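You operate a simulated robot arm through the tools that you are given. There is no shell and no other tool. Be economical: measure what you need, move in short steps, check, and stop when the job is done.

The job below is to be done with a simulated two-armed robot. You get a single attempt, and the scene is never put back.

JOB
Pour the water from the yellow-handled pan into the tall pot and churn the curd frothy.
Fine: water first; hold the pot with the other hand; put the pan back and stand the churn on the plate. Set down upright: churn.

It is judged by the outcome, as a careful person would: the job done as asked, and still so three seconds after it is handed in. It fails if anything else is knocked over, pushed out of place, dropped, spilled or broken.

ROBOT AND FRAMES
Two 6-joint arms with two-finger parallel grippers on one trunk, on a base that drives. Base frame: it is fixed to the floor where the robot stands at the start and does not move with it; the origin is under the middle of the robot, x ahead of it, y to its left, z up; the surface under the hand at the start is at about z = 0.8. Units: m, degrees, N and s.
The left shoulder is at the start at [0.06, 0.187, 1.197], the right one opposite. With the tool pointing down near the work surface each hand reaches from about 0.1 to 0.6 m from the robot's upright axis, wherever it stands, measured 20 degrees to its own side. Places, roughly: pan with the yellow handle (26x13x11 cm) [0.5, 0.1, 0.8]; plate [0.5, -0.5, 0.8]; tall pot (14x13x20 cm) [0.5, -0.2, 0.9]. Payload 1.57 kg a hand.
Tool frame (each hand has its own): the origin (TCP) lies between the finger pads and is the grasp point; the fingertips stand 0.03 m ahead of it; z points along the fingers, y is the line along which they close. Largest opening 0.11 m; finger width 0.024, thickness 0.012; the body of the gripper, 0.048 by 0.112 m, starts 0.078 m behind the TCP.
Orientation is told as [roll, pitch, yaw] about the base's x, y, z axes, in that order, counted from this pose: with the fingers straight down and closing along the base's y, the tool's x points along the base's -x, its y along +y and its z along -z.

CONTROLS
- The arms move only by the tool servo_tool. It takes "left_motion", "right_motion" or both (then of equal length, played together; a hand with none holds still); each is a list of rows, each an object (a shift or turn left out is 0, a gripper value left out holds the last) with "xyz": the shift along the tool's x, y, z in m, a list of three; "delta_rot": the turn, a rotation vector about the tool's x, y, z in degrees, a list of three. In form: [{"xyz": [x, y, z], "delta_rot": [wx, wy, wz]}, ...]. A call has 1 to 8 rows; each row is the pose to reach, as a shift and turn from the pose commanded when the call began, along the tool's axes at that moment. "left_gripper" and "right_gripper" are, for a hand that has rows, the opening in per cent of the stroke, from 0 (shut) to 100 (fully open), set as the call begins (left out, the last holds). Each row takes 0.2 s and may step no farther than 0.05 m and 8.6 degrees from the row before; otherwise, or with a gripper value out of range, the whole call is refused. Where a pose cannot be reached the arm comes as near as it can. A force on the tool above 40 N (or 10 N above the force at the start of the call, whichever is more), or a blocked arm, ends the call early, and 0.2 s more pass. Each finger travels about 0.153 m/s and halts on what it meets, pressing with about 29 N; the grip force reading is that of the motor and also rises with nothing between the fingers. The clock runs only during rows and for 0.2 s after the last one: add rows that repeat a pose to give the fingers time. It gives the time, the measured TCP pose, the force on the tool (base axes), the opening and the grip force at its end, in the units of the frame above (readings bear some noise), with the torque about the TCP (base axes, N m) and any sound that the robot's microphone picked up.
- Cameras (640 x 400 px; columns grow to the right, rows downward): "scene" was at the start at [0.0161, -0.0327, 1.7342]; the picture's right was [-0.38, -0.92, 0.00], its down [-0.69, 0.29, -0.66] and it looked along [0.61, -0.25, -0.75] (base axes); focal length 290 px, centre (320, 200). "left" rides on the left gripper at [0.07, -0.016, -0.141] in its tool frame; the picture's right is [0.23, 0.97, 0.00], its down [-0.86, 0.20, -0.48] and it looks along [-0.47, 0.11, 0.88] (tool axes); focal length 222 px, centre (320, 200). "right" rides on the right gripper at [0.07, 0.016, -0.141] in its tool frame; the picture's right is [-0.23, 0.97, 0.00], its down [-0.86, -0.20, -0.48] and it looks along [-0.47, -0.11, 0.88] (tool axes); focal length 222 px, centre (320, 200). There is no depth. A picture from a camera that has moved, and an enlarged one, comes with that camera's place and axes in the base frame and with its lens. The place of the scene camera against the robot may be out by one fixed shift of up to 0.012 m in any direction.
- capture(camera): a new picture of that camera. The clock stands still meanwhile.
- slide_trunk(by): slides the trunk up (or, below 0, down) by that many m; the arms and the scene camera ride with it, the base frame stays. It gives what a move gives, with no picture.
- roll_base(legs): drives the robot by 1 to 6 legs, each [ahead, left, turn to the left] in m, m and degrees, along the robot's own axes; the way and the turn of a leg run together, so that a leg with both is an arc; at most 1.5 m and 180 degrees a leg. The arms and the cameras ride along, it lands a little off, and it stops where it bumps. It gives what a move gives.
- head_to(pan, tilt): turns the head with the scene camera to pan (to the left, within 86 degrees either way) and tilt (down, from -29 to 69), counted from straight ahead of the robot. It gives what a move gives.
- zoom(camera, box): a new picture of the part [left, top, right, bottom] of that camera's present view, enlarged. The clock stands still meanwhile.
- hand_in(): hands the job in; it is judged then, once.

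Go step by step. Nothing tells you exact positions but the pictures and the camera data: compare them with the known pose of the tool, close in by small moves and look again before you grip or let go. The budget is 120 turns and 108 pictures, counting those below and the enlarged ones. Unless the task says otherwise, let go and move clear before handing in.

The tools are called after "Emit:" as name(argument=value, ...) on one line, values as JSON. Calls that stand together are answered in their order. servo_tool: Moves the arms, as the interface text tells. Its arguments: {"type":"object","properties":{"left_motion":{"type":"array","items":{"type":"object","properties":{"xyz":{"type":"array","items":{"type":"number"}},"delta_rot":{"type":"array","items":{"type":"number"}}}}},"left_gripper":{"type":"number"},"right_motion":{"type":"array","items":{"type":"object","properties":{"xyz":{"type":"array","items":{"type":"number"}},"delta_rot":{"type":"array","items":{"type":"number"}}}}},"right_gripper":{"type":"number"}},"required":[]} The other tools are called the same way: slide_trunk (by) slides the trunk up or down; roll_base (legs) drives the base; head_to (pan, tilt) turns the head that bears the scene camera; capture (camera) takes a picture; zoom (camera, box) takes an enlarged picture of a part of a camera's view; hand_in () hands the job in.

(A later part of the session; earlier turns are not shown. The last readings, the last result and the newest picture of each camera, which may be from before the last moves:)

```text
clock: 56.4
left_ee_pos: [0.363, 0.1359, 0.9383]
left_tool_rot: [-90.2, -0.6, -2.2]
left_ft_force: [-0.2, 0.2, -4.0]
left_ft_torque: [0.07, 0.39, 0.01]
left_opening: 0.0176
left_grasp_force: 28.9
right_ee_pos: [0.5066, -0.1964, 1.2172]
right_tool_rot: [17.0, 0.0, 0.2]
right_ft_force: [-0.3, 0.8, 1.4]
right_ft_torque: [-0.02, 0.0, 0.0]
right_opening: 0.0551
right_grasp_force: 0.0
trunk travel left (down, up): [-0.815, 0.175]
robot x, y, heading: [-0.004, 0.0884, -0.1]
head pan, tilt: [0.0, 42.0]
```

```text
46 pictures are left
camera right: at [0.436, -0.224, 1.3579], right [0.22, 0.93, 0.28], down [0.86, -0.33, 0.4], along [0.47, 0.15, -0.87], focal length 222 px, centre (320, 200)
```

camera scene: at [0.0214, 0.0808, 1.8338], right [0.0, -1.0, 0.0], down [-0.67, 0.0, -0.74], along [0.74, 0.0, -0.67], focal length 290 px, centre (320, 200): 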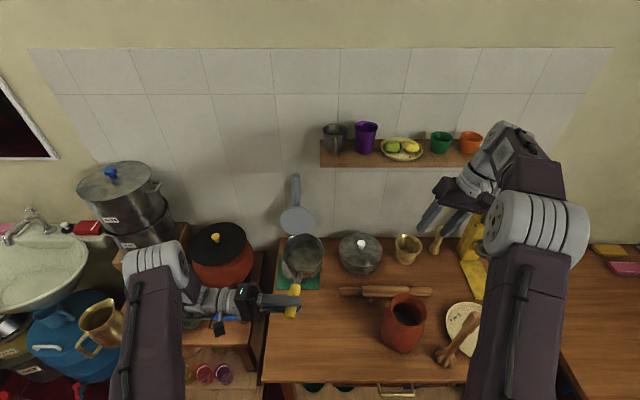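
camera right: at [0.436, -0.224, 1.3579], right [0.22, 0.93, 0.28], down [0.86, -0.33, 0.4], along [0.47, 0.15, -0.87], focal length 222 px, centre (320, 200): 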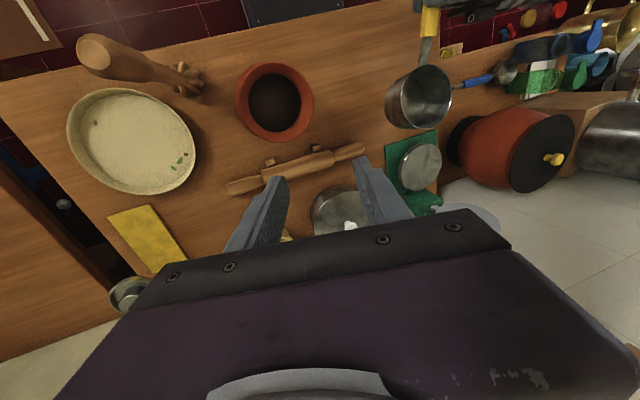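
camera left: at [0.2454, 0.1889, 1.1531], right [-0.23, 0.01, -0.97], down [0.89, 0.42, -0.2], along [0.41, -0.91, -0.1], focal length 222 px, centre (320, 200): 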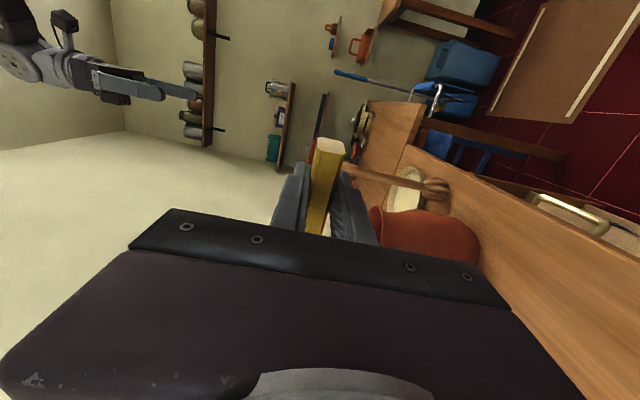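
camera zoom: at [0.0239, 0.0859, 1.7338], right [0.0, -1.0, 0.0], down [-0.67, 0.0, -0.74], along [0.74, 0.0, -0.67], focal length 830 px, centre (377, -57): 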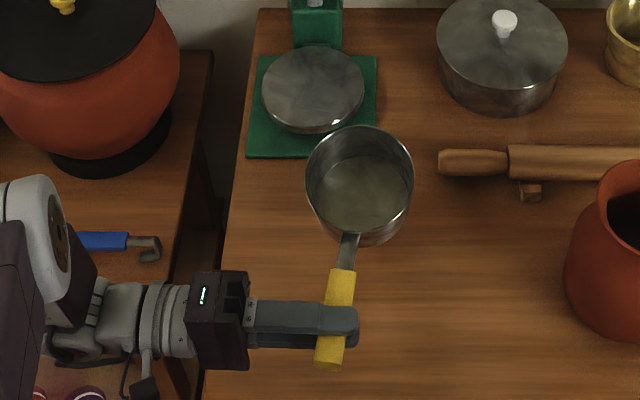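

Emit:
slide_trunk(by=-0.037)

Emit:
zoom(camera="scene", box=[200, 200, 400, 340])

Emit:
servo_tool(left_motion=[{"xyz": [0.004, 0.004, 0]}, {"xyz": [0.006, 0.008, 0]}, {"xyz": [0.006, 0.008, 0]}])

```text
clock: 57.2
left_ee_pos: [0.3623, 0.1365, 0.9011]
left_tool_rot: [-90.2, -0.6, -2.2]
left_ft_force: [0.7, -0.6, -3.2]
left_ft_torque: [0.08, 0.39, 0.03]
left_opening: 0.0177
left_grasp_force: 29.2
right_ee_pos: [0.5059, -0.1974, 1.1806]
right_tool_rot: [17.1, 0.0, 0.2]
right_ft_force: [0.6, 0.1, -0.7]
right_ft_torque: [-0.01, 0.0, 0.03]
right_opening: 0.0549
right_grasp_force: 0.1
trunk travel left (down, up): [-0.778, 0.212]
robot x, y, heading: [-0.0073, 0.0887, 0.4]
head pan, tilt: [0.0, 42.0]
```

```text
2.86 times, centred on (300, 270) of scene
camera zoom: at [0.0235, 0.0857, 1.6968], right [0.0, -1.0, 0.0], down [-0.67, 0.0, -0.74], along [0.74, 0.0, -0.67], focal length 830 px, centre (377, 0)
```

zoom: 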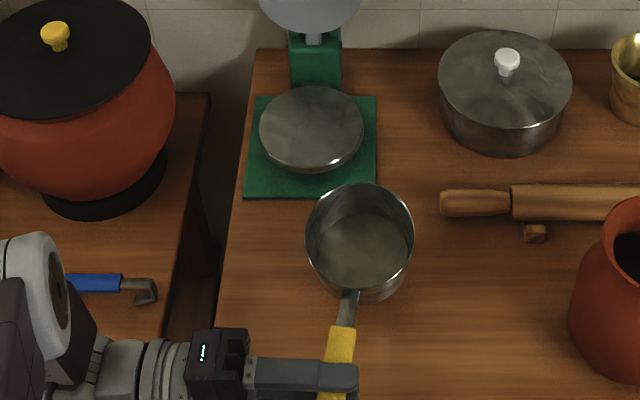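

```text
clock: 58.0
left_ee_pos: [0.3565, 0.1353, 0.8945]
left_tool_rot: [-90.2, -0.6, -2.3]
left_ft_force: [-0.4, 0.2, -3.1]
left_ft_torque: [0.09, 0.38, -0.03]
left_opening: 0.0179
left_grasp_force: 28.8
right_ee_pos: [0.5066, -0.1968, 1.1803]
right_tool_rot: [17.0, 0.0, 0.2]
right_ft_force: [-0.5, 0.0, -0.9]
right_ft_torque: [0.03, -0.03, 0.03]
right_opening: 0.055
right_grasp_force: 0.1
trunk travel left (down, up): [-0.778, 0.212]
robot x, y, heading: [-0.003, 0.0894, 0.4]
head pan, tilt: [0.0, 42.0]
```

Emit:
servo_tool(left_motion=[{"xyz": [0, 0.003, 0]}, {"xyz": [0, 0.005, 0]}, {"xyz": [0, 0.005, 0]}])

```text
clock: 58.8
left_ee_pos: [0.3555, 0.1365, 0.8892]
left_tool_rot: [-90.3, -0.7, -2.2]
left_ft_force: [-1.1, -0.5, -3.2]
left_ft_torque: [0.04, 0.35, 0.0]
left_opening: 0.0178
left_grasp_force: 28.8
right_ee_pos: [0.5061, -0.1968, 1.1816]
right_tool_rot: [17.1, 0.0, 0.2]
right_ft_force: [0.3, 0.2, -0.6]
right_ft_torque: [-0.03, -0.01, 0.01]
right_opening: 0.055
right_grasp_force: 0.0
trunk travel left (down, up): [-0.778, 0.212]
robot x, y, heading: [-0.0041, 0.0914, 0.1]
head pan, tilt: [0.0, 42.0]
```

Emit:
servo_tool(left_motion=[{"xyz": [0, 0.002, 0]}, {"xyz": [0, 0.004, 0]}, {"xyz": [0, 0.004, 0]}])

Emit:
zoom(camera="left", box=[220, 60, 420, 260])

Emit:
zoom(camera="right", box=[360, 0, 480, 140])

```text
clock: 59.6
left_ee_pos: [0.3561, 0.1381, 0.8836]
left_tool_rot: [-90.2, -0.6, -2.1]
left_ft_force: [0.2, -0.2, -3.8]
left_ft_torque: [0.07, 0.38, 0.02]
left_opening: 0.0178
left_grasp_force: 29.0
right_ee_pos: [0.5058, -0.1975, 1.1804]
right_tool_rot: [17.0, 0.0, 0.2]
right_ft_force: [-0.6, -0.4, 0.2]
right_ft_torque: [-0.02, 0.0, 0.01]
right_opening: 0.0549
right_grasp_force: 0.1
trunk travel left (down, up): [-0.778, 0.212]
robot x, y, heading: [-0.0059, 0.0882, -0.2]
head pan, tilt: [0.0, 42.0]
```

```text
2.00 times, centred on (320, 160) of left
camera zoom: at [0.2927, 0.2809, 0.8998], right [-0.22, 0.0, -0.98], down [0.87, 0.44, -0.19], along [0.43, -0.9, -0.1], focal length 444 px, centre (320, 280)
```

zoom: 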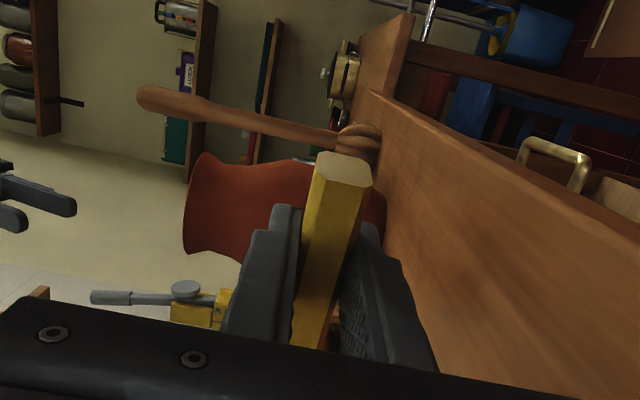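

```text
2.86 times, centred on (420, 70) of right
camera zoom: at [0.436, -0.2241, 1.3208], right [0.22, 0.93, 0.28], down [0.86, -0.33, 0.4], along [0.47, 0.15, -0.87], focal length 635 px, centre (34, 571)
```

zoom: 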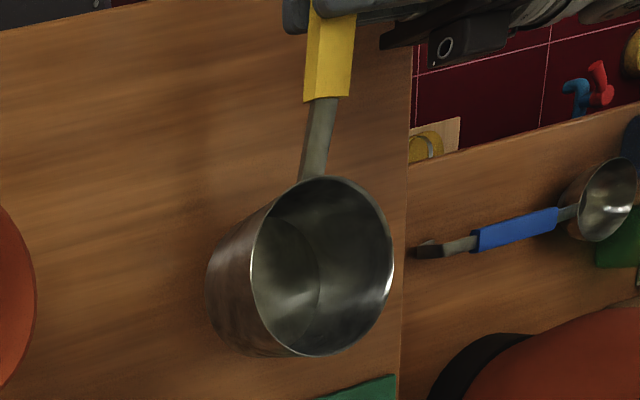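

Emit:
servo_tool(left_motion=[{"xyz": [0, 0.002, 0]}, {"xyz": [0, 0.004, 0]}, {"xyz": [0, 0.004, 0]}])

Emit:
servo_tool(left_motion=[{"xyz": [0, 0.002, 0]}, {"xyz": [0, 0.003, 0]}, {"xyz": [0, 0.003, 0]}])

```text
clock: 60.4
left_ee_pos: [0.3577, 0.1363, 0.8807]
left_tool_rot: [-90.3, -0.6, -2.2]
left_ft_force: [0.2, 0.6, -3.1]
left_ft_torque: [0.09, 0.37, -0.01]
left_opening: 0.0177
left_grasp_force: 29.3
right_ee_pos: [0.5052, -0.1972, 1.1811]
right_tool_rot: [16.9, 0.0, 0.1]
right_ft_force: [0.2, -0.4, 0.0]
right_ft_torque: [-0.01, -0.04, -0.01]
right_opening: 0.0548
right_grasp_force: 0.1
trunk travel left (down, up): [-0.778, 0.212]
robot x, y, heading: [-0.0058, 0.0877, -0.1]
head pan, tilt: [0.0, 42.0]
```

```text
clock: 61.2
left_ee_pos: [0.3572, 0.1375, 0.8772]
left_tool_rot: [-90.2, -0.6, -2.2]
left_ft_force: [0.0, -0.1, -3.6]
left_ft_torque: [0.05, 0.38, -0.01]
left_opening: 0.0175
left_grasp_force: 28.9
right_ee_pos: [0.505, -0.1969, 1.1814]
right_tool_rot: [17.0, 0.0, 0.2]
right_ft_force: [0.2, 0.7, 0.2]
right_ft_torque: [0.01, 0.0, 0.0]
right_opening: 0.0551
right_grasp_force: 0.0
trunk travel left (down, up): [-0.778, 0.212]
robot x, y, heading: [-0.0071, 0.0894, 0.4]
head pan, tilt: [0.0, 42.0]
```

Emit:
servo_tool(left_motion=[{"xyz": [0, 0.002, 0]}, {"xyz": [0, 0.004, 0]}, {"xyz": [0, 0.004, 0]}])

Emit:
servo_tool(left_motion=[{"xyz": [0, 0.002, 0]}, {"xyz": [0, 0.003, 0]}, {"xyz": [0, 0.003, 0]}])

Emit:
zoom(camera="right", box=[360, 0, 480, 140])

```text
clock: 62.0
left_ee_pos: [0.3555, 0.1362, 0.874]
left_tool_rot: [-90.2, -0.6, -2.2]
left_ft_force: [0.6, 0.6, -3.4]
left_ft_torque: [0.06, 0.36, -0.01]
left_opening: 0.0179
left_grasp_force: 28.8
right_ee_pos: [0.5062, -0.1972, 1.1794]
right_tool_rot: [17.0, 0.0, 0.2]
right_ft_force: [0.5, 1.2, 0.8]
right_ft_torque: [-0.03, -0.01, -0.02]
right_opening: 0.0548
right_grasp_force: 0.0
trunk travel left (down, up): [-0.778, 0.212]
robot x, y, heading: [-0.0064, 0.0886, 0.4]
head pan, tilt: [0.0, 42.0]
```

```text
clock: 62.8
left_ee_pos: [0.3568, 0.1361, 0.8715]
left_tool_rot: [-90.2, -0.7, -2.3]
left_ft_force: [0.0, -0.1, -2.8]
left_ft_torque: [0.07, 0.36, -0.02]
left_opening: 0.0178
left_grasp_force: 29.5
right_ee_pos: [0.5056, -0.1968, 1.1794]
right_tool_rot: [17.0, 0.0, 0.2]
right_ft_force: [-1.3, 0.9, -0.1]
right_ft_torque: [-0.03, 0.0, 0.0]
right_opening: 0.055
right_grasp_force: 0.2
trunk travel left (down, up): [-0.778, 0.212]
robot x, y, heading: [-0.0075, 0.0893, 0.4]
head pan, tilt: [0.0, 42.0]
```

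```text
2.86 times, centred on (420, 70) of right
camera zoom: at [0.436, -0.2242, 1.3208], right [0.22, 0.93, 0.28], down [0.86, -0.33, 0.4], along [0.47, 0.15, -0.87], focal length 635 px, centre (34, 571)
```

zoom: 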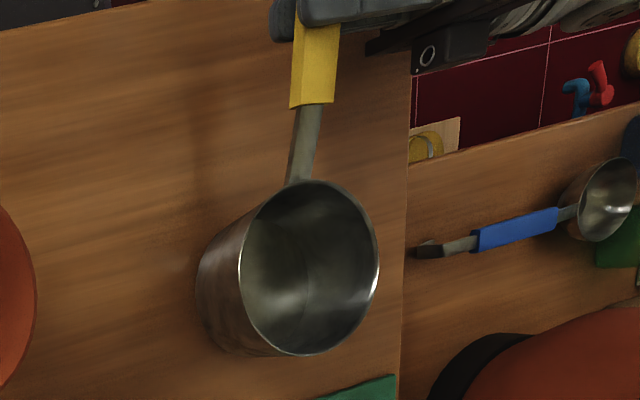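

The pan isn't touching because the sloped handle was flattened in the grip, so the bowl is pitched about 13° front-up. I'll raise 2.5 cm, pitch it level and then lower to contact.

Emit:
servo_tool(left_motion=[{"xyz": [0, -0.015, 0]}, {"xyz": [0, -0.03, 0]}, {"xyz": [0, -0.03, 0], "delta_rot": [0, 0, -4.5]}, {"xyz": [0, -0.03, 0], "delta_rot": [0, 0, -9]}, {"xyz": [0, -0.03, 0], "delta_rot": [0, 0, -13]}, {"xyz": [0, -0.03, 0], "delta_rot": [0, 0, -13]}])

Emit:
zoom(camera="scene", box=[240, 230, 360, 350])

```text
clock: 64.2
left_ee_pos: [0.3566, 0.1369, 0.9008]
left_tool_rot: [-90.2, 12.5, -2.2]
left_ft_force: [-0.1, 0.1, -2.5]
left_ft_torque: [0.06, 0.35, 0.03]
left_opening: 0.0181
left_grasp_force: 29.0
right_ee_pos: [0.506, -0.1969, 1.181]
right_tool_rot: [17.0, 0.1, 0.2]
right_ft_force: [-0.2, 0.3, 0.3]
right_ft_torque: [-0.01, -0.01, 0.01]
right_opening: 0.0552
right_grasp_force: 0.1
trunk travel left (down, up): [-0.778, 0.212]
robot x, y, heading: [-0.0045, 0.0903, -0.2]
head pan, tilt: [0.0, 42.0]
```

```text
3.33 times, centred on (300, 290) of scene
camera zoom: at [0.024, 0.0858, 1.6968], right [0.0, -1.0, 0.0], down [-0.67, 0.0, -0.74], along [0.74, 0.0, -0.67], focal length 968 px, centre (387, -100)
```

zoom: 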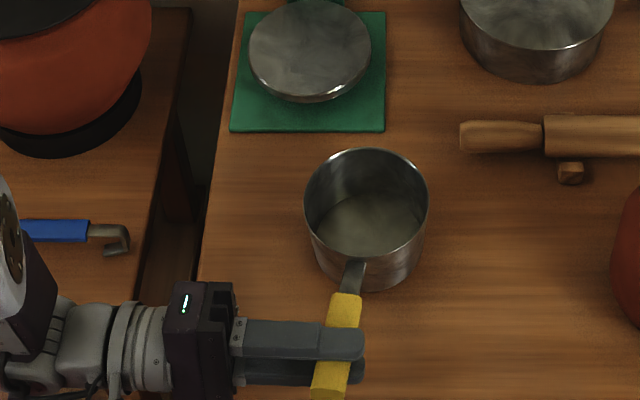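

Emit:
servo_tool(left_motion=[{"xyz": [-0.0011, 0.005, 0]}, {"xyz": [-0.0022, 0.01, 0]}, {"xyz": [-0.0022, 0.01, 0]}])

Emit:
servo_tool(left_motion=[{"xyz": [-0.0005, 0.002, 0]}, {"xyz": [-0.0009, 0.004, 0]}, {"xyz": [-0.0009, 0.004, 0]}])

Emit:
servo_tool(left_motion=[{"xyz": [-0.0005, 0.002, 0]}, {"xyz": [-0.0009, 0.004, 0]}, {"xyz": [-0.0009, 0.004, 0]}])

```text
clock: 65.0
left_ee_pos: [0.3541, 0.1366, 0.8909]
left_tool_rot: [-90.3, 12.4, -2.3]
left_ft_force: [-3.1, -1.6, 6.0]
left_ft_torque: [0.12, -0.92, -0.09]
left_opening: 0.0183
left_grasp_force: 29.0
right_ee_pos: [0.5049, -0.1972, 1.1803]
right_tool_rot: [17.0, -0.1, 0.1]
right_ft_force: [0.9, 0.4, 0.3]
right_ft_torque: [0.02, 0.01, 0.03]
right_opening: 0.0552
right_grasp_force: 0.1
trunk travel left (down, up): [-0.778, 0.212]
robot x, y, heading: [-0.0025, 0.0908, 0.2]
head pan, tilt: [0.0, 42.0]
```

```text
clock: 65.8
left_ee_pos: [0.3542, 0.1363, 0.8859]
left_tool_rot: [-90.3, 12.3, -2.3]
left_ft_force: [-7.5, 0.1, 12.1]
left_ft_torque: [0.23, -0.94, 0.08]
left_opening: 0.0188
left_grasp_force: 28.9
right_ee_pos: [0.5032, -0.1965, 1.1813]
right_tool_rot: [17.0, -0.2, 0.2]
right_ft_force: [-0.1, -0.1, -0.8]
right_ft_torque: [0.03, 0.01, 0.04]
right_opening: 0.0552
right_grasp_force: 0.1
trunk travel left (down, up): [-0.778, 0.212]
robot x, y, heading: [-0.0053, 0.0888, 0.0]
head pan, tilt: [0.0, 42.0]
```

```text
clock: 66.6
left_ee_pos: [0.355, 0.137, 0.8833]
left_tool_rot: [-90.1, 12.3, -2.3]
left_ft_force: [-7.2, 0.5, 14.4]
left_ft_torque: [0.04, -0.96, 0.01]
left_opening: 0.0199
left_grasp_force: 29.2
right_ee_pos: [0.5039, -0.1964, 1.1827]
right_tool_rot: [17.1, -0.2, 0.2]
right_ft_force: [0.6, 0.0, -0.6]
right_ft_torque: [0.0, 0.02, 0.01]
right_opening: 0.055
right_grasp_force: 0.1
trunk travel left (down, up): [-0.778, 0.212]
robot x, y, heading: [-0.0048, 0.0873, 0.1]
head pan, tilt: [0.0, 42.0]
```

The pan is in contact with the table. I'll ease off a few millimetres, open the gripper and look before withdrawing.

Emit:
servo_tool(left_motion=[{"xyz": [0.001, -0.004, 0]}, {"xyz": [0.001, -0.005, 0]}])

Emit:
servo_tool(left_motion=[{"xyz": [0, 0, 0]}, {"xyz": [0, 0, 0]}, {"xyz": [0, 0, 0]}], left_gripper=55)

Emit:
zoom(camera="scene", box=[240, 230, 360, 350])

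Emit:
zoom(camera="left", box=[220, 60, 420, 260])

```text
clock: 67.2
left_ee_pos: [0.3557, 0.1358, 0.888]
left_tool_rot: [-90.2, 12.4, -2.2]
left_ft_force: [2.3, 0.6, 2.2]
left_ft_torque: [0.2, -0.59, 0.0]
left_opening: 0.0188
left_grasp_force: 28.8
right_ee_pos: [0.5058, -0.1965, 1.1819]
right_tool_rot: [17.0, -0.1, 0.3]
right_ft_force: [-0.2, -0.4, -0.5]
right_ft_torque: [0.02, -0.01, -0.02]
right_opening: 0.0551
right_grasp_force: 0.1
trunk travel left (down, up): [-0.778, 0.212]
robot x, y, heading: [-0.0025, 0.0859, -0.0]
head pan, tilt: [0.0, 42.0]
```

```text
clock: 68.0
left_ee_pos: [0.3543, 0.1365, 0.89]
left_tool_rot: [-90.2, 12.5, -2.2]
left_ft_force: [0.0, -1.1, -0.5]
left_ft_torque: [-0.01, -0.02, -0.04]
left_opening: 0.0608
left_grasp_force: 0.0
right_ee_pos: [0.5059, -0.1963, 1.1813]
right_tool_rot: [17.0, 0.1, 0.2]
right_ft_force: [0.1, 0.2, 0.1]
right_ft_torque: [-0.01, 0.02, -0.01]
right_opening: 0.0549
right_grasp_force: 0.0
trunk travel left (down, up): [-0.778, 0.212]
robot x, y, heading: [-0.0018, 0.086, -0.0]
head pan, tilt: [0.0, 42.0]
```

```text
3.33 times, centred on (300, 290) of scene
camera zoom: at [0.0235, 0.0857, 1.6968], right [0.0, -1.0, 0.0], down [-0.67, 0.0, -0.74], along [0.74, 0.0, -0.67], focal length 968 px, centre (387, -100)
```

zoom: 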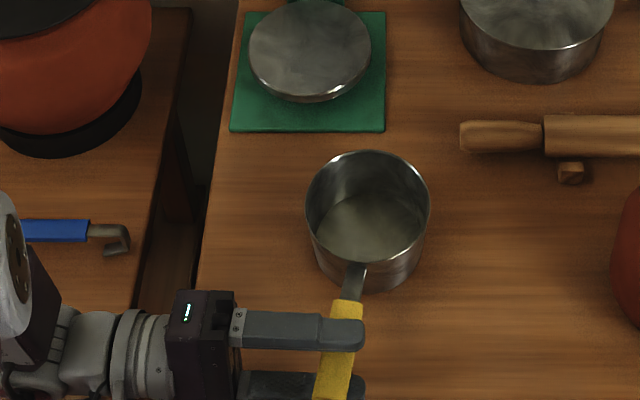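

```text
2.00 times, centred on (320, 160) of left
camera zoom: at [0.2975, 0.2805, 0.9189], right [-0.43, 0.01, -0.9], down [0.81, 0.45, -0.38], along [0.4, -0.89, -0.2], focal length 444 px, centre (320, 280)
```

zoom: 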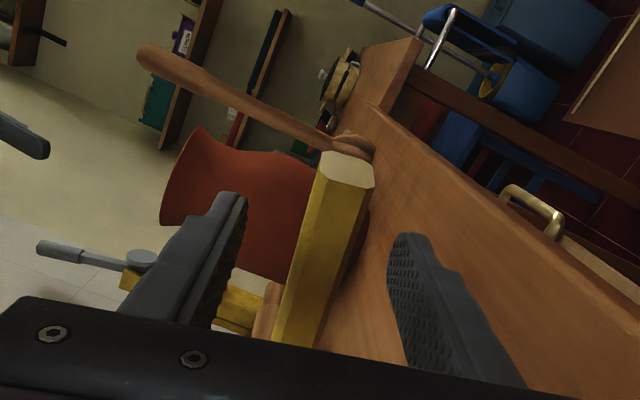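

The pan stands back in its place. I'll withdraw the left hand straight out to the left and then up.

Emit:
servo_tool(left_motion=[{"xyz": [0, 0, -0.02]}, {"xyz": [0, 0, -0.05]}, {"xyz": [0, 0, -0.08]}, {"xyz": [0, 0, -0.11]}, {"xyz": [0, -0.04, -0.11]}, {"xyz": [0, -0.08, -0.11]}, {"xyz": [0, -0.12, -0.11]}, {"xyz": [0, -0.16, -0.11]}])

Emit:
slide_trunk(by=0.12)

Emit:
roll_base(legs=[[-0.05, -0.1, 0]])

Emit:
capture(camera="scene")

```text
clock: 69.8
left_ee_pos: [0.3951, 0.2486, 1.0423]
left_tool_rot: [-90.2, 12.3, -2.3]
left_ft_force: [-0.2, -0.3, 0.9]
left_ft_torque: [0.05, 0.04, 0.02]
left_opening: 0.0605
left_grasp_force: 0.0
right_ee_pos: [0.5044, -0.1979, 1.1807]
right_tool_rot: [17.0, 0.0, 0.2]
right_ft_force: [0.5, -0.1, 0.6]
right_ft_torque: [-0.02, -0.02, 0.02]
right_opening: 0.0552
right_grasp_force: 0.0
trunk travel left (down, up): [-0.778, 0.212]
robot x, y, heading: [-0.0055, 0.0861, 0.2]
head pan, tilt: [0.0, 42.0]
```

```text
clock: 71.3
left_ee_pos: [0.3945, 0.2491, 1.1621]
left_tool_rot: [-90.2, 12.4, -2.3]
left_ft_force: [-1.6, 0.9, 1.2]
left_ft_torque: [0.03, 0.02, -0.03]
left_opening: 0.0604
left_grasp_force: 0.0
right_ee_pos: [0.5069, -0.1971, 1.3008]
right_tool_rot: [17.0, 0.1, 0.2]
right_ft_force: [0.0, -0.1, -0.5]
right_ft_torque: [-0.02, 0.02, -0.03]
right_opening: 0.0551
right_grasp_force: 0.0
trunk travel left (down, up): [-0.898, 0.092]
robot x, y, heading: [-0.0043, 0.0895, 0.2]
head pan, tilt: [0.0, 42.0]
```

```text
clock: 72.5
left_ee_pos: [0.347, 0.1521, 1.1629]
left_tool_rot: [-90.3, 12.5, -2.2]
left_ft_force: [0.6, -0.2, 0.4]
left_ft_torque: [-0.02, 0.0, -0.02]
left_opening: 0.0604
left_grasp_force: 0.1
right_ee_pos: [0.4568, -0.2933, 1.3002]
right_tool_rot: [16.8, 0.0, 0.2]
right_ft_force: [0.4, 0.8, -0.1]
right_ft_torque: [-0.06, 0.04, 0.0]
right_opening: 0.055
right_grasp_force: 0.1
trunk travel left (down, up): [-0.898, 0.092]
robot x, y, heading: [-0.0583, -0.0116, 0.4]
head pan, tilt: [0.0, 42.0]
```

```text
38 pictures are left
camera scene: at [-0.0253, -0.0095, 1.8167], right [0.0, -1.0, 0.0], down [-0.67, 0.0, -0.74], along [0.74, 0.0, -0.67], focal length 290 px, centre (320, 200)
```

scene: 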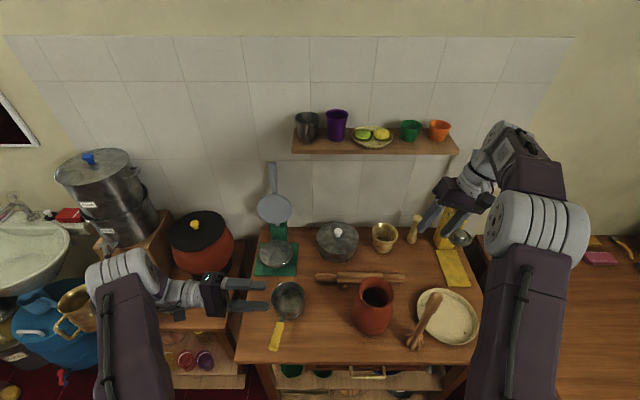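

Next I'll bring the right hand tool-down above the churn, while the left hand starts returning upright.

Emit:
servo_tool(left_motion=[{"xyz": [0, 0, 0], "delta_rot": [0, 0, 4]}, {"xyz": [0, 0, 0], "delta_rot": [0, 0, 8]}, {"xyz": [0, 0, 0], "delta_rot": [0, 0, 12.4]}, {"xyz": [0, 0, 0], "delta_rot": [0, 0, 12.4]}], right_motion=[{"xyz": [0.026, -0.0135, 0.0133], "delta_rot": [5.7, 0, 0]}, {"xyz": [0.052, -0.027, 0.0266], "delta_rot": [11.4, 0, 0]}, {"xyz": [0.077, -0.0404, 0.04], "delta_rot": [17, 0, 0]}, {"xyz": [0.077, -0.0404, 0.04], "delta_rot": [17, 0, 0]}], right_gripper=70)

Emit:
servo_tool(left_motion=[{"xyz": [0, -0.005, 0], "delta_rot": [-8.5, 0, 0]}, {"xyz": [0, -0.01, 0], "delta_rot": [-17, 0, 0]}, {"xyz": [0, -0.015, 0], "delta_rot": [-25.5, 0, 0]}, {"xyz": [0, -0.02, 0], "delta_rot": [-34, 0, 0]}, {"xyz": [0, -0.03, 0], "delta_rot": [-42.5, 0, 0]}, {"xyz": [0, -0.04, 0], "delta_rot": [-51, 0, 0]}, {"xyz": [0, -0.05, 0], "delta_rot": [-59.5, 0, 0]}, {"xyz": [0, -0.06, 0], "delta_rot": [-68, 0, 0]}])

Emit:
capture(camera="right")

Emit:
capture(camera="scene")

```text
clock: 73.5
left_ee_pos: [0.3454, 0.1502, 1.1618]
left_tool_rot: [-90.2, 0.0, -2.1]
left_ft_force: [-0.3, 0.6, 0.3]
left_ft_torque: [0.01, 0.01, -0.01]
left_opening: 0.0606
left_grasp_force: 0.1
right_ee_pos: [0.3771, -0.324, 1.2499]
right_tool_rot: [-0.1, -0.1, 0.3]
right_ft_force: [1.3, 0.4, 0.1]
right_ft_torque: [0.02, -0.03, -0.01]
right_opening: 0.077
right_grasp_force: 0.0
trunk travel left (down, up): [-0.898, 0.092]
robot x, y, heading: [-0.0563, -0.0144, 0.1]
head pan, tilt: [0.0, 42.0]
```

```text
clock: 75.3
left_ee_pos: [0.3428, 0.149, 1.2227]
left_tool_rot: [-22.0, -0.1, -2.1]
left_ft_force: [-0.5, 0.6, 0.6]
left_ft_torque: [0.01, 0.0, 0.0]
left_opening: 0.0607
left_grasp_force: 0.0
right_ee_pos: [0.3758, -0.3246, 1.2506]
right_tool_rot: [0.0, -0.1, 0.2]
right_ft_force: [-0.5, 0.0, -0.5]
right_ft_torque: [0.02, 0.0, -0.01]
right_opening: 0.077
right_grasp_force: 0.0
trunk travel left (down, up): [-0.898, 0.092]
robot x, y, heading: [-0.0503, -0.0103, 0.5]
head pan, tilt: [0.0, 42.0]
```

```text
37 pictures are left
camera right: at [0.3063, -0.31, 1.3923], right [0.22, 0.97, 0.0], down [0.86, -0.2, 0.48], along [0.47, -0.11, -0.88], focal length 222 px, centre (320, 200)
```

right: 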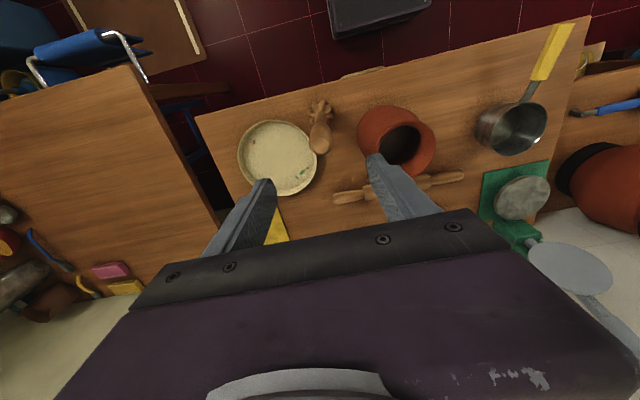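

```text
36 pictures are left
camera scene: at [-0.0288, -0.0159, 1.8168], right [0.0, -1.0, 0.0], down [-0.67, 0.0, -0.74], along [0.74, 0.0, -0.67], focal length 290 px, centre (320, 200)
```

scene: 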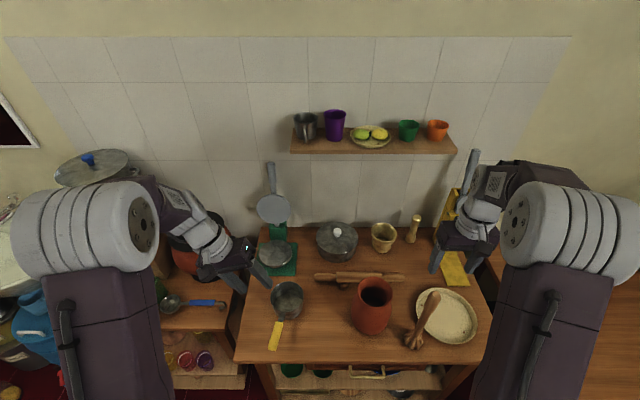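

The churn top is at about (0.377, -0.325), right under the hand. I'll descend around its handle.

Emit:
servo_tool(right_motion=[{"xyz": [0, 0, 0.04]}, {"xyz": [0, 0, 0.08]}, {"xyz": [0, 0, 0.12]}, {"xyz": [0, 0, 0.15]}, {"xyz": [0, 0, 0.172]}, {"xyz": [0, 0, 0.172]}])

Emit:
capture(camera="right")

Emit:
zoom(camera="scene", box=[350, 220, 510, 360])

```text
clock: 76.7
left_ee_pos: [0.3437, 0.1503, 1.2241]
left_tool_rot: [-22.2, 0.1, -2.1]
left_ft_force: [0.7, -0.6, 0.5]
left_ft_torque: [-0.02, -0.04, 0.02]
left_opening: 0.0608
left_grasp_force: 0.1
right_ee_pos: [0.3794, -0.3237, 1.0807]
right_tool_rot: [0.1, 0.0, 0.1]
right_ft_force: [-0.5, -0.1, -0.5]
right_ft_torque: [-0.02, -0.02, -0.03]
right_opening: 0.0772
right_grasp_force: 0.1
trunk travel left (down, up): [-0.898, 0.092]
robot x, y, heading: [-0.0532, -0.01, 0.0]
head pan, tilt: [0.0, 42.0]
```

```text
35 pictures are left
camera right: at [0.3092, -0.3076, 1.2222], right [0.22, 0.97, 0.0], down [0.86, -0.2, 0.48], along [0.47, -0.11, -0.88], focal length 222 px, centre (320, 200)
```

right: 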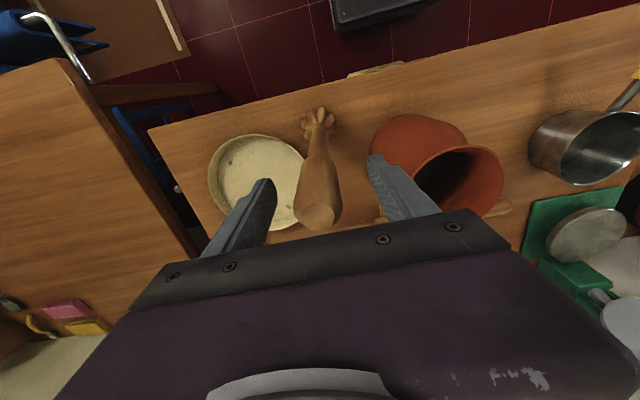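

```text
2.86 times, centred on (430, 290) of scene
camera zoom: at [-0.0281, -0.0139, 1.8168], right [0.0, -1.0, 0.0], down [-0.67, 0.0, -0.74], along [0.74, 0.0, -0.67], focal length 830 px, centre (6, -57)
```

zoom: 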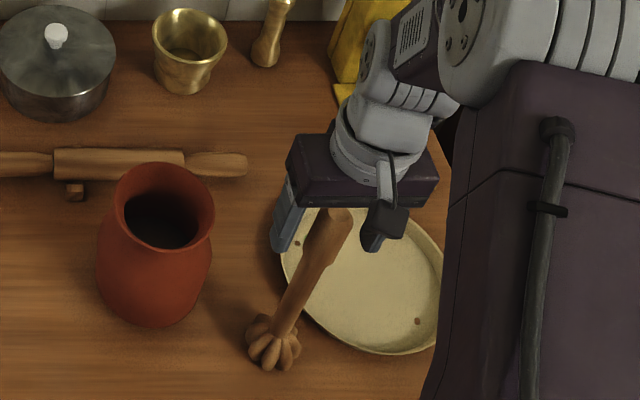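

Aligned, so I'm gripping the churn and lifting slightly.

Emit:
servo_tool(right_motion=[{"xyz": [0, 0, 0]}, {"xyz": [0, 0, 0]}, {"xyz": [0, 0, 0]}, {"xyz": [0, 0, -0.02]}, {"xyz": [0, 0, -0.05]}, {"xyz": [0, 0, -0.08]}], right_gripper=0)

Emit:
zoom(camera="scene", box=[350, 220, 510, 360])

Emit:
capture(camera="right")

```text
clock: 78.1
left_ee_pos: [0.3439, 0.1503, 1.2238]
left_tool_rot: [-22.2, 0.0, -2.3]
left_ft_force: [0.3, 0.0, 0.4]
left_ft_torque: [0.02, -0.02, -0.01]
left_opening: 0.0605
left_grasp_force: 0.0
right_ee_pos: [0.3757, -0.3219, 1.1589]
right_tool_rot: [0.0, 0.0, 0.1]
right_ft_force: [-0.1, -0.6, -2.1]
right_ft_torque: [-0.17, 0.0, -0.02]
right_opening: 0.0313
right_grasp_force: 28.6
trunk travel left (down, up): [-0.898, 0.092]
robot x, y, heading: [-0.0564, -0.0121, 0.1]
head pan, tilt: [0.0, 42.0]
```

```text
2.86 times, centred on (430, 290) of scene
camera zoom: at [-0.0284, -0.0135, 1.8168], right [0.0, -1.0, 0.0], down [-0.67, 0.0, -0.74], along [0.74, 0.0, -0.67], focal length 830 px, centre (6, -57)
```

zoom: 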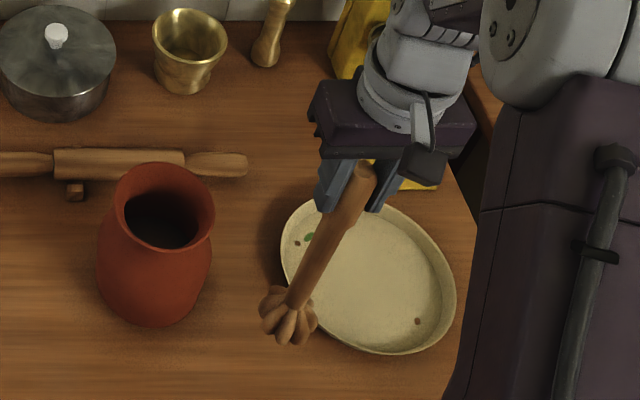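

```text
32 pictures are left
camera right: at [0.3062, -0.3075, 1.3015], right [0.22, 0.97, 0.0], down [0.86, -0.2, 0.48], along [0.47, -0.11, -0.88], focal length 222 px, centre (320, 200)
```

right: 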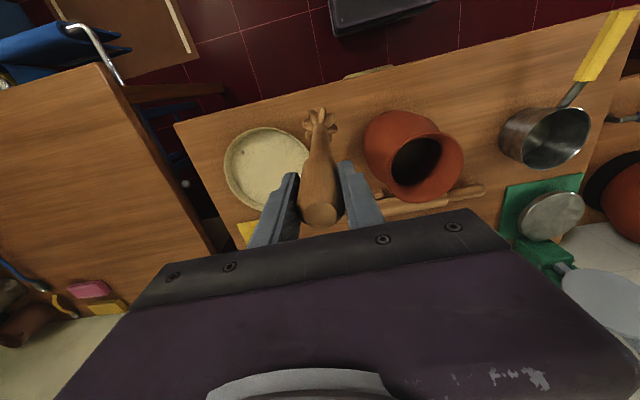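

The churn is gripped and hanging vertical. I'll lift it clear and carry it over the pot centre at (0.455, -0.184).

Emit:
servo_tool(right_motion=[{"xyz": [0, 0, -0.05]}, {"xyz": [0, 0, -0.1]}, {"xyz": [0, 0, -0.155]}])

Emit:
servo_tool(right_motion=[{"xyz": [0, 0, -0.155]}])

```text
refused: row 3 steps farther than a row can; nothing moved
```

```text
refused: row 1 steps farther than a row can; nothing moved
```

Emit:
servo_tool(right_motion=[{"xyz": [0, 0, -0.05]}, {"xyz": [0, 0, -0.1]}, {"xyz": [0, 0, -0.15]}, {"xyz": [-0.02, 0.034, -0.15]}, {"xyz": [-0.04, 0.069, -0.15]}, {"xyz": [-0.061, 0.104, -0.15]}, {"xyz": [-0.082, 0.138, -0.15]}, {"xyz": [-0.082, 0.138, -0.15]}])

Emit:
capture(camera="right")

Emit:
zoom(camera="scene", box=[310, 200, 470, 340])

```text
clock: 79.9
left_ee_pos: [0.3447, 0.1509, 1.2239]
left_tool_rot: [-22.2, -0.1, -2.2]
left_ft_force: [0.2, -0.8, 0.4]
left_ft_torque: [-0.01, -0.02, 0.04]
left_opening: 0.0603
left_grasp_force: 0.1
right_ee_pos: [0.4578, -0.1845, 1.3111]
right_tool_rot: [0.1, -0.1, 0.2]
right_ft_force: [-0.3, -0.5, -1.2]
right_ft_torque: [-0.12, -0.04, 0.0]
right_opening: 0.031
right_grasp_force: 28.8
trunk travel left (down, up): [-0.898, 0.092]
robot x, y, heading: [-0.055, -0.0109, 0.3]
head pan, tilt: [0.0, 42.0]
```

```text
31 pictures are left
camera right: at [0.3888, -0.1692, 1.4521], right [0.22, 0.97, 0.0], down [0.86, -0.2, 0.48], along [0.47, -0.11, -0.88], focal length 222 px, centre (320, 200)
```

right: 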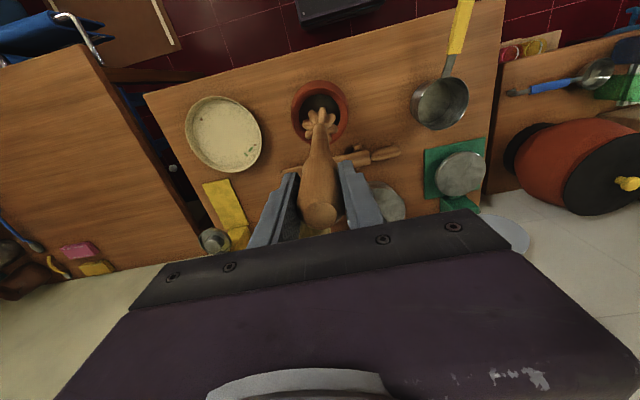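

```text
2.86 times, centred on (390, 270) of scene
camera zoom: at [-0.0273, -0.014, 1.8168], right [0.0, -1.0, 0.0], down [-0.67, 0.0, -0.74], along [0.74, 0.0, -0.67], focal length 830 px, centre (120, 0)
```

zoom: 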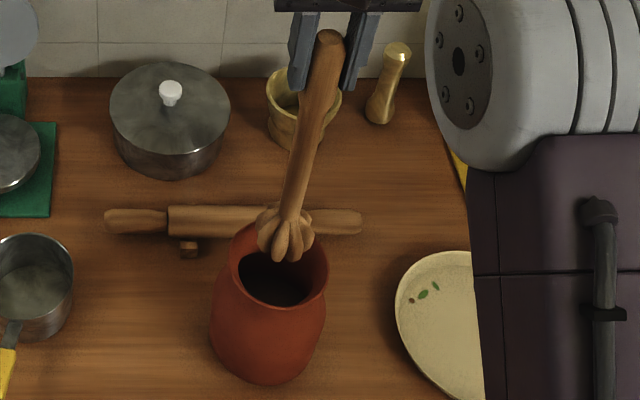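

Emit:
servo_tool(right_motion=[{"xyz": [0, 0, 0.02]}, {"xyz": [0, 0, 0.038]}, {"xyz": [0, 0, 0.038]}])

Emit:
zoom(camera="right", box=[260, 60, 380, 180])

Emit:
zoom(camera="scene", box=[330, 240, 420, 330])

```text
clock: 80.7
left_ee_pos: [0.3441, 0.15, 1.2239]
left_tool_rot: [-22.2, 0.0, -2.0]
left_ft_force: [0.6, 0.4, -0.3]
left_ft_torque: [0.0, 0.0, -0.02]
left_opening: 0.0604
left_grasp_force: 0.0
right_ee_pos: [0.4591, -0.1841, 1.2714]
right_tool_rot: [0.0, 0.0, 0.2]
right_ft_force: [-0.3, -0.4, -2.4]
right_ft_torque: [0.14, 0.0, 0.05]
right_opening: 0.0313
right_grasp_force: 29.2
trunk travel left (down, up): [-0.898, 0.092]
robot x, y, heading: [-0.0557, -0.0104, 0.4]
head pan, tilt: [0.0, 42.0]
```

```text
3.33 times, centred on (320, 120) of right
camera zoom: at [0.3884, -0.1686, 1.4134], right [0.22, 0.97, 0.0], down [0.86, -0.2, 0.48], along [0.47, -0.11, -0.88], focal length 740 px, centre (320, 467)
```

zoom: 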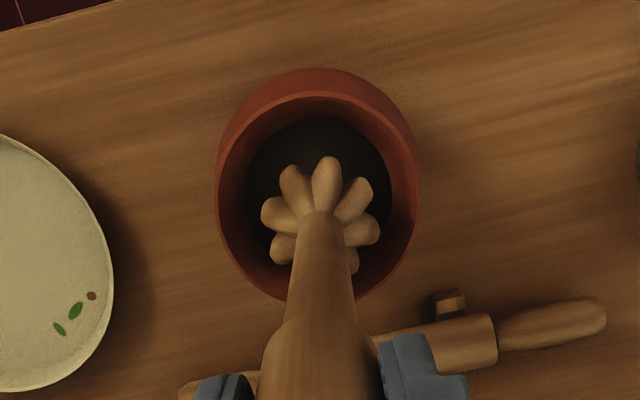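

```text
4.44 times, centred on (375, 285) of scene
camera zoom: at [-0.0281, -0.0144, 1.8168], right [0.0, -1.0, 0.0], down [-0.67, 0.0, -0.74], along [0.74, 0.0, -0.67], focal length 1290 px, centre (76, -178)
```

zoom: 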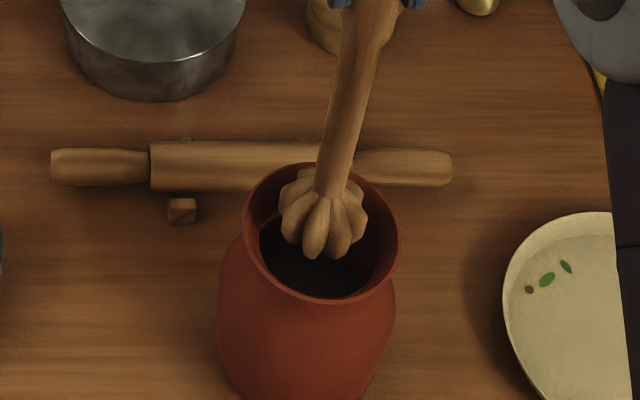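

The head is centred over the opening. I'll lower it slowly into the pot.

Emit:
servo_tool(right_motion=[{"xyz": [0.003, 0, 0.015]}, {"xyz": [0.003, 0, 0.03]}, {"xyz": [0.003, 0, 0.045]}, {"xyz": [0.003, 0, 0.06]}, {"xyz": [0.003, 0, 0.08]}, {"xyz": [0.003, 0, 0.1]}, {"xyz": [0.003, 0, 0.12]}, {"xyz": [0.003, 0, 0.12]}])

Emit:
zoom(camera="scene", box=[330, 240, 420, 330])

```text
clock: 82.5
left_ee_pos: [0.3443, 0.1509, 1.2236]
left_tool_rot: [-22.1, 0.0, -2.0]
left_ft_force: [-0.1, -0.1, 0.6]
left_ft_torque: [0.01, -0.01, -0.01]
left_opening: 0.0605
left_grasp_force: 0.0
right_ee_pos: [0.4553, -0.1862, 1.1488]
right_tool_rot: [0.0, 0.0, 0.2]
right_ft_force: [-0.4, -0.5, -2.0]
right_ft_torque: [-0.17, 0.0, 0.01]
right_opening: 0.0313
right_grasp_force: 29.1
trunk travel left (down, up): [-0.898, 0.092]
robot x, y, heading: [-0.0546, -0.0102, 0.3]
head pan, tilt: [0.0, 42.0]
```

```text
4.44 times, centred on (375, 285) of scene
camera zoom: at [-0.0274, -0.014, 1.8168], right [0.0, -1.0, 0.0], down [-0.67, 0.0, -0.74], along [0.74, 0.0, -0.67], focal length 1290 px, centre (76, -178)
```

zoom: 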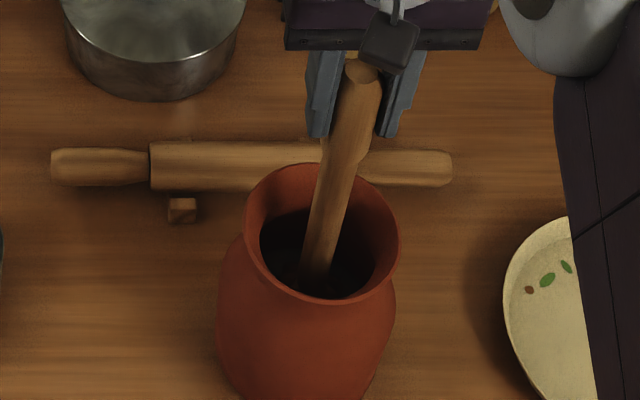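

The churn's head is inside without contact. I'll bring the left hand in to hold the pot at the left side of its rim.

Emit:
servo_tool(left_motion=[{"xyz": [-0.017, -0.0216, 0.0297], "delta_rot": [1.1, -0.1, -0.3]}, {"xyz": [-0.034, -0.0433, 0.0593], "delta_rot": [2.3, -0.2, -0.5]}, {"xyz": [-0.051, -0.065, 0.089], "delta_rot": [3.4, -0.3, -0.8]}, {"xyz": [-0.068, -0.0866, 0.1186], "delta_rot": [4.6, -0.4, -1.1]}, {"xyz": [-0.085, -0.108, 0.148], "delta_rot": [5.7, -0.5, -1.3]}, {"xyz": [-0.102, -0.13, 0.178], "delta_rot": [6.9, -0.6, -1.6]}, {"xyz": [-0.119, -0.1515, 0.2076], "delta_rot": [8, -0.75, -1.85]}, {"xyz": [-0.119, -0.1515, 0.2076], "delta_rot": [8, -0.75, -1.85]}], left_gripper=48)

Emit:
capture(camera="left")

Emit:
zoom(camera="scene", box=[290, 210, 450, 340])

```text
clock: 84.3
left_ee_pos: [0.4549, -0.0747, 1.0881]
left_tool_rot: [-30.2, 0.3, -0.1]
left_ft_force: [0.6, -0.1, -0.1]
left_ft_torque: [0.02, -0.01, 0.02]
left_opening: 0.0527
left_grasp_force: 0.1
right_ee_pos: [0.4544, -0.1857, 1.1486]
right_tool_rot: [0.0, 0.1, 0.2]
right_ft_force: [0.9, -0.2, -2.4]
right_ft_torque: [-0.12, -0.01, -0.04]
right_opening: 0.0314
right_grasp_force: 28.7
trunk travel left (down, up): [-0.898, 0.092]
robot x, y, heading: [-0.0579, -0.0112, 0.2]
head pan, tilt: [0.0, 42.0]
```

```text
26 pictures are left
camera left: at [0.3862, -0.0171, 1.2184], right [-0.23, 0.84, -0.49], down [0.86, 0.41, 0.31], along [0.46, -0.35, -0.81], focal length 222 px, centre (320, 200)
```

left: 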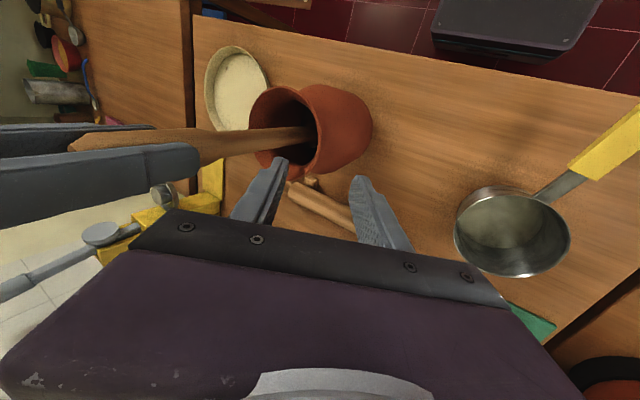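

```text
3.08 times, centred on (370, 275) of scene
camera zoom: at [-0.0276, -0.0137, 1.8168], right [0.0, -1.0, 0.0], down [-0.67, 0.0, -0.74], along [0.74, 0.0, -0.67], focal length 893 px, centre (166, -31)
```

zoom: 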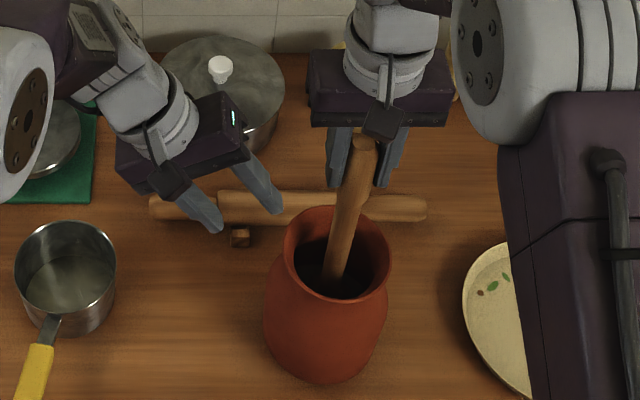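

Emit:
servo_tool(right_motion=[{"xyz": [0, -0.008, 0]}, {"xyz": [0, -0.016, 0]}, {"xyz": [0, -0.016, 0]}, {"xyz": [0, -0.016, 0]}, {"xyz": [0, -0.016, 0]}, {"xyz": [0, -0.016, 0]}, {"xyz": [0, -0.016, 0]}], left_motion=[{"xyz": [0, 0, 0]}, {"xyz": [0, 0.003, 0.03]}, {"xyz": [0, 0.006, 0.055]}, {"xyz": [0, 0.006, 0.08]}, {"xyz": [0, 0.006, 0.105]}, {"xyz": [0, 0.006, 0.125]}, {"xyz": [0, 0.006, 0.125]}], left_gripper=43)

Emit:
capture(camera="left")

Emit:
zoom(camera="scene", box=[320, 230, 430, 340])

```text
clock: 85.9
left_ee_pos: [0.4558, -0.1325, 0.9757]
left_tool_rot: [-30.2, 0.1, -0.1]
left_ft_force: [0.3, -0.1, -0.4]
left_ft_torque: [0.01, 0.01, 0.02]
left_opening: 0.0474
left_grasp_force: 0.1
right_ee_pos: [0.4568, -0.2009, 1.1504]
right_tool_rot: [-0.1, 0.0, 0.2]
right_ft_force: [1.4, 0.3, -1.6]
right_ft_torque: [0.13, -0.03, 0.01]
right_opening: 0.0314
right_grasp_force: 29.0
trunk travel left (down, up): [-0.898, 0.092]
robot x, y, heading: [-0.0545, -0.0119, 0.3]
head pan, tilt: [0.0, 42.0]
```

```text
24 pictures are left
camera left: at [0.3875, -0.0741, 1.1065], right [-0.23, 0.84, -0.49], down [0.86, 0.41, 0.31], along [0.46, -0.35, -0.81], focal length 222 px, centre (320, 200)
```

left: 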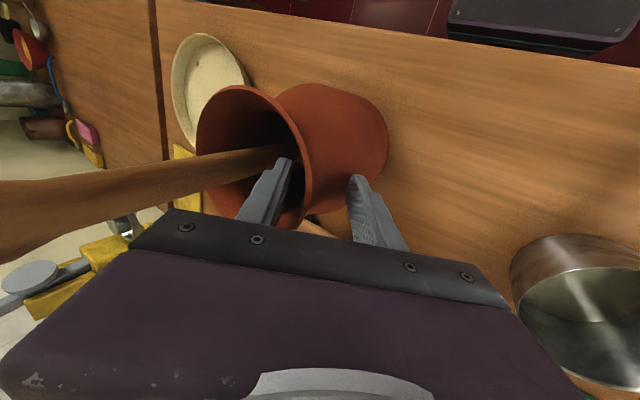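

```text
3.64 times, centred on (375, 285) of scene
camera zoom: at [-0.0275, -0.0138, 1.8168], right [0.0, -1.0, 0.0], down [-0.67, 0.0, -0.74], along [0.74, 0.0, -0.67], focal length 1056 px, centre (120, -109)
```

zoom: 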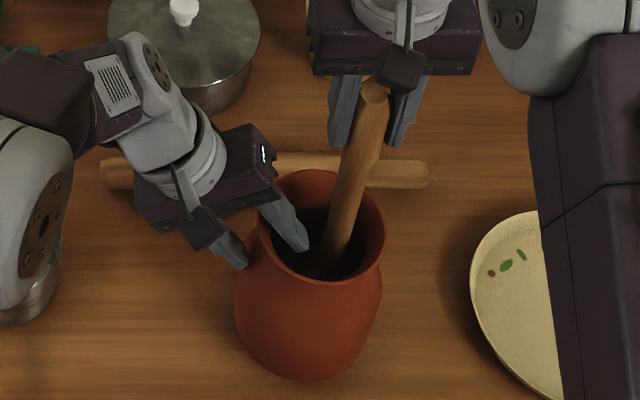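

The fingers straddle the rim with no contact on the churn. I'm closing the left hand on the pot wall.

Emit:
servo_tool(left_motion=[{"xyz": [0, 0, 0]}, {"xyz": [0, 0, 0]}, {"xyz": [0, 0, 0]}], left_gripper=0)

Emit:
servo_tool(right_motion=[{"xyz": [0, 0.004, 0.01]}, {"xyz": [0, 0.008, 0.02]}, {"xyz": [0, 0.008, 0.03]}, {"xyz": [0, 0.008, 0.03]}])

```text
clock: 86.7
left_ee_pos: [0.456, -0.1312, 0.9767]
left_tool_rot: [-30.2, 0.1, -0.1]
left_ft_force: [-0.6, 6.4, 5.7]
left_ft_torque: [1.7, -0.09, -0.07]
left_opening: 0.0268
left_grasp_force: 28.9
right_ee_pos: [0.4573, -0.2003, 1.1497]
right_tool_rot: [-0.1, -0.1, 0.2]
right_ft_force: [-0.8, -0.9, -2.5]
right_ft_torque: [0.09, -0.02, 0.0]
right_opening: 0.0314
right_grasp_force: 29.2
trunk travel left (down, up): [-0.898, 0.092]
robot x, y, heading: [-0.0577, -0.0119, 0.0]
head pan, tilt: [0.0, 42.0]
```

```text
clock: 87.7
left_ee_pos: [0.4566, -0.1308, 0.9759]
left_tool_rot: [-30.4, 0.2, -0.1]
left_ft_force: [0.9, 5.7, 9.3]
left_ft_torque: [1.62, -0.11, -0.03]
left_opening: 0.0268
left_grasp_force: 29.2
right_ee_pos: [0.4565, -0.1929, 1.1226]
right_tool_rot: [0.0, -0.2, 0.2]
right_ft_force: [-0.8, -0.3, -2.8]
right_ft_torque: [-0.07, 0.02, -0.04]
right_opening: 0.0313
right_grasp_force: 28.5
trunk travel left (down, up): [-0.898, 0.092]
robot x, y, heading: [-0.0537, -0.0118, 0.3]
head pan, tilt: [0.0, 42.0]
```

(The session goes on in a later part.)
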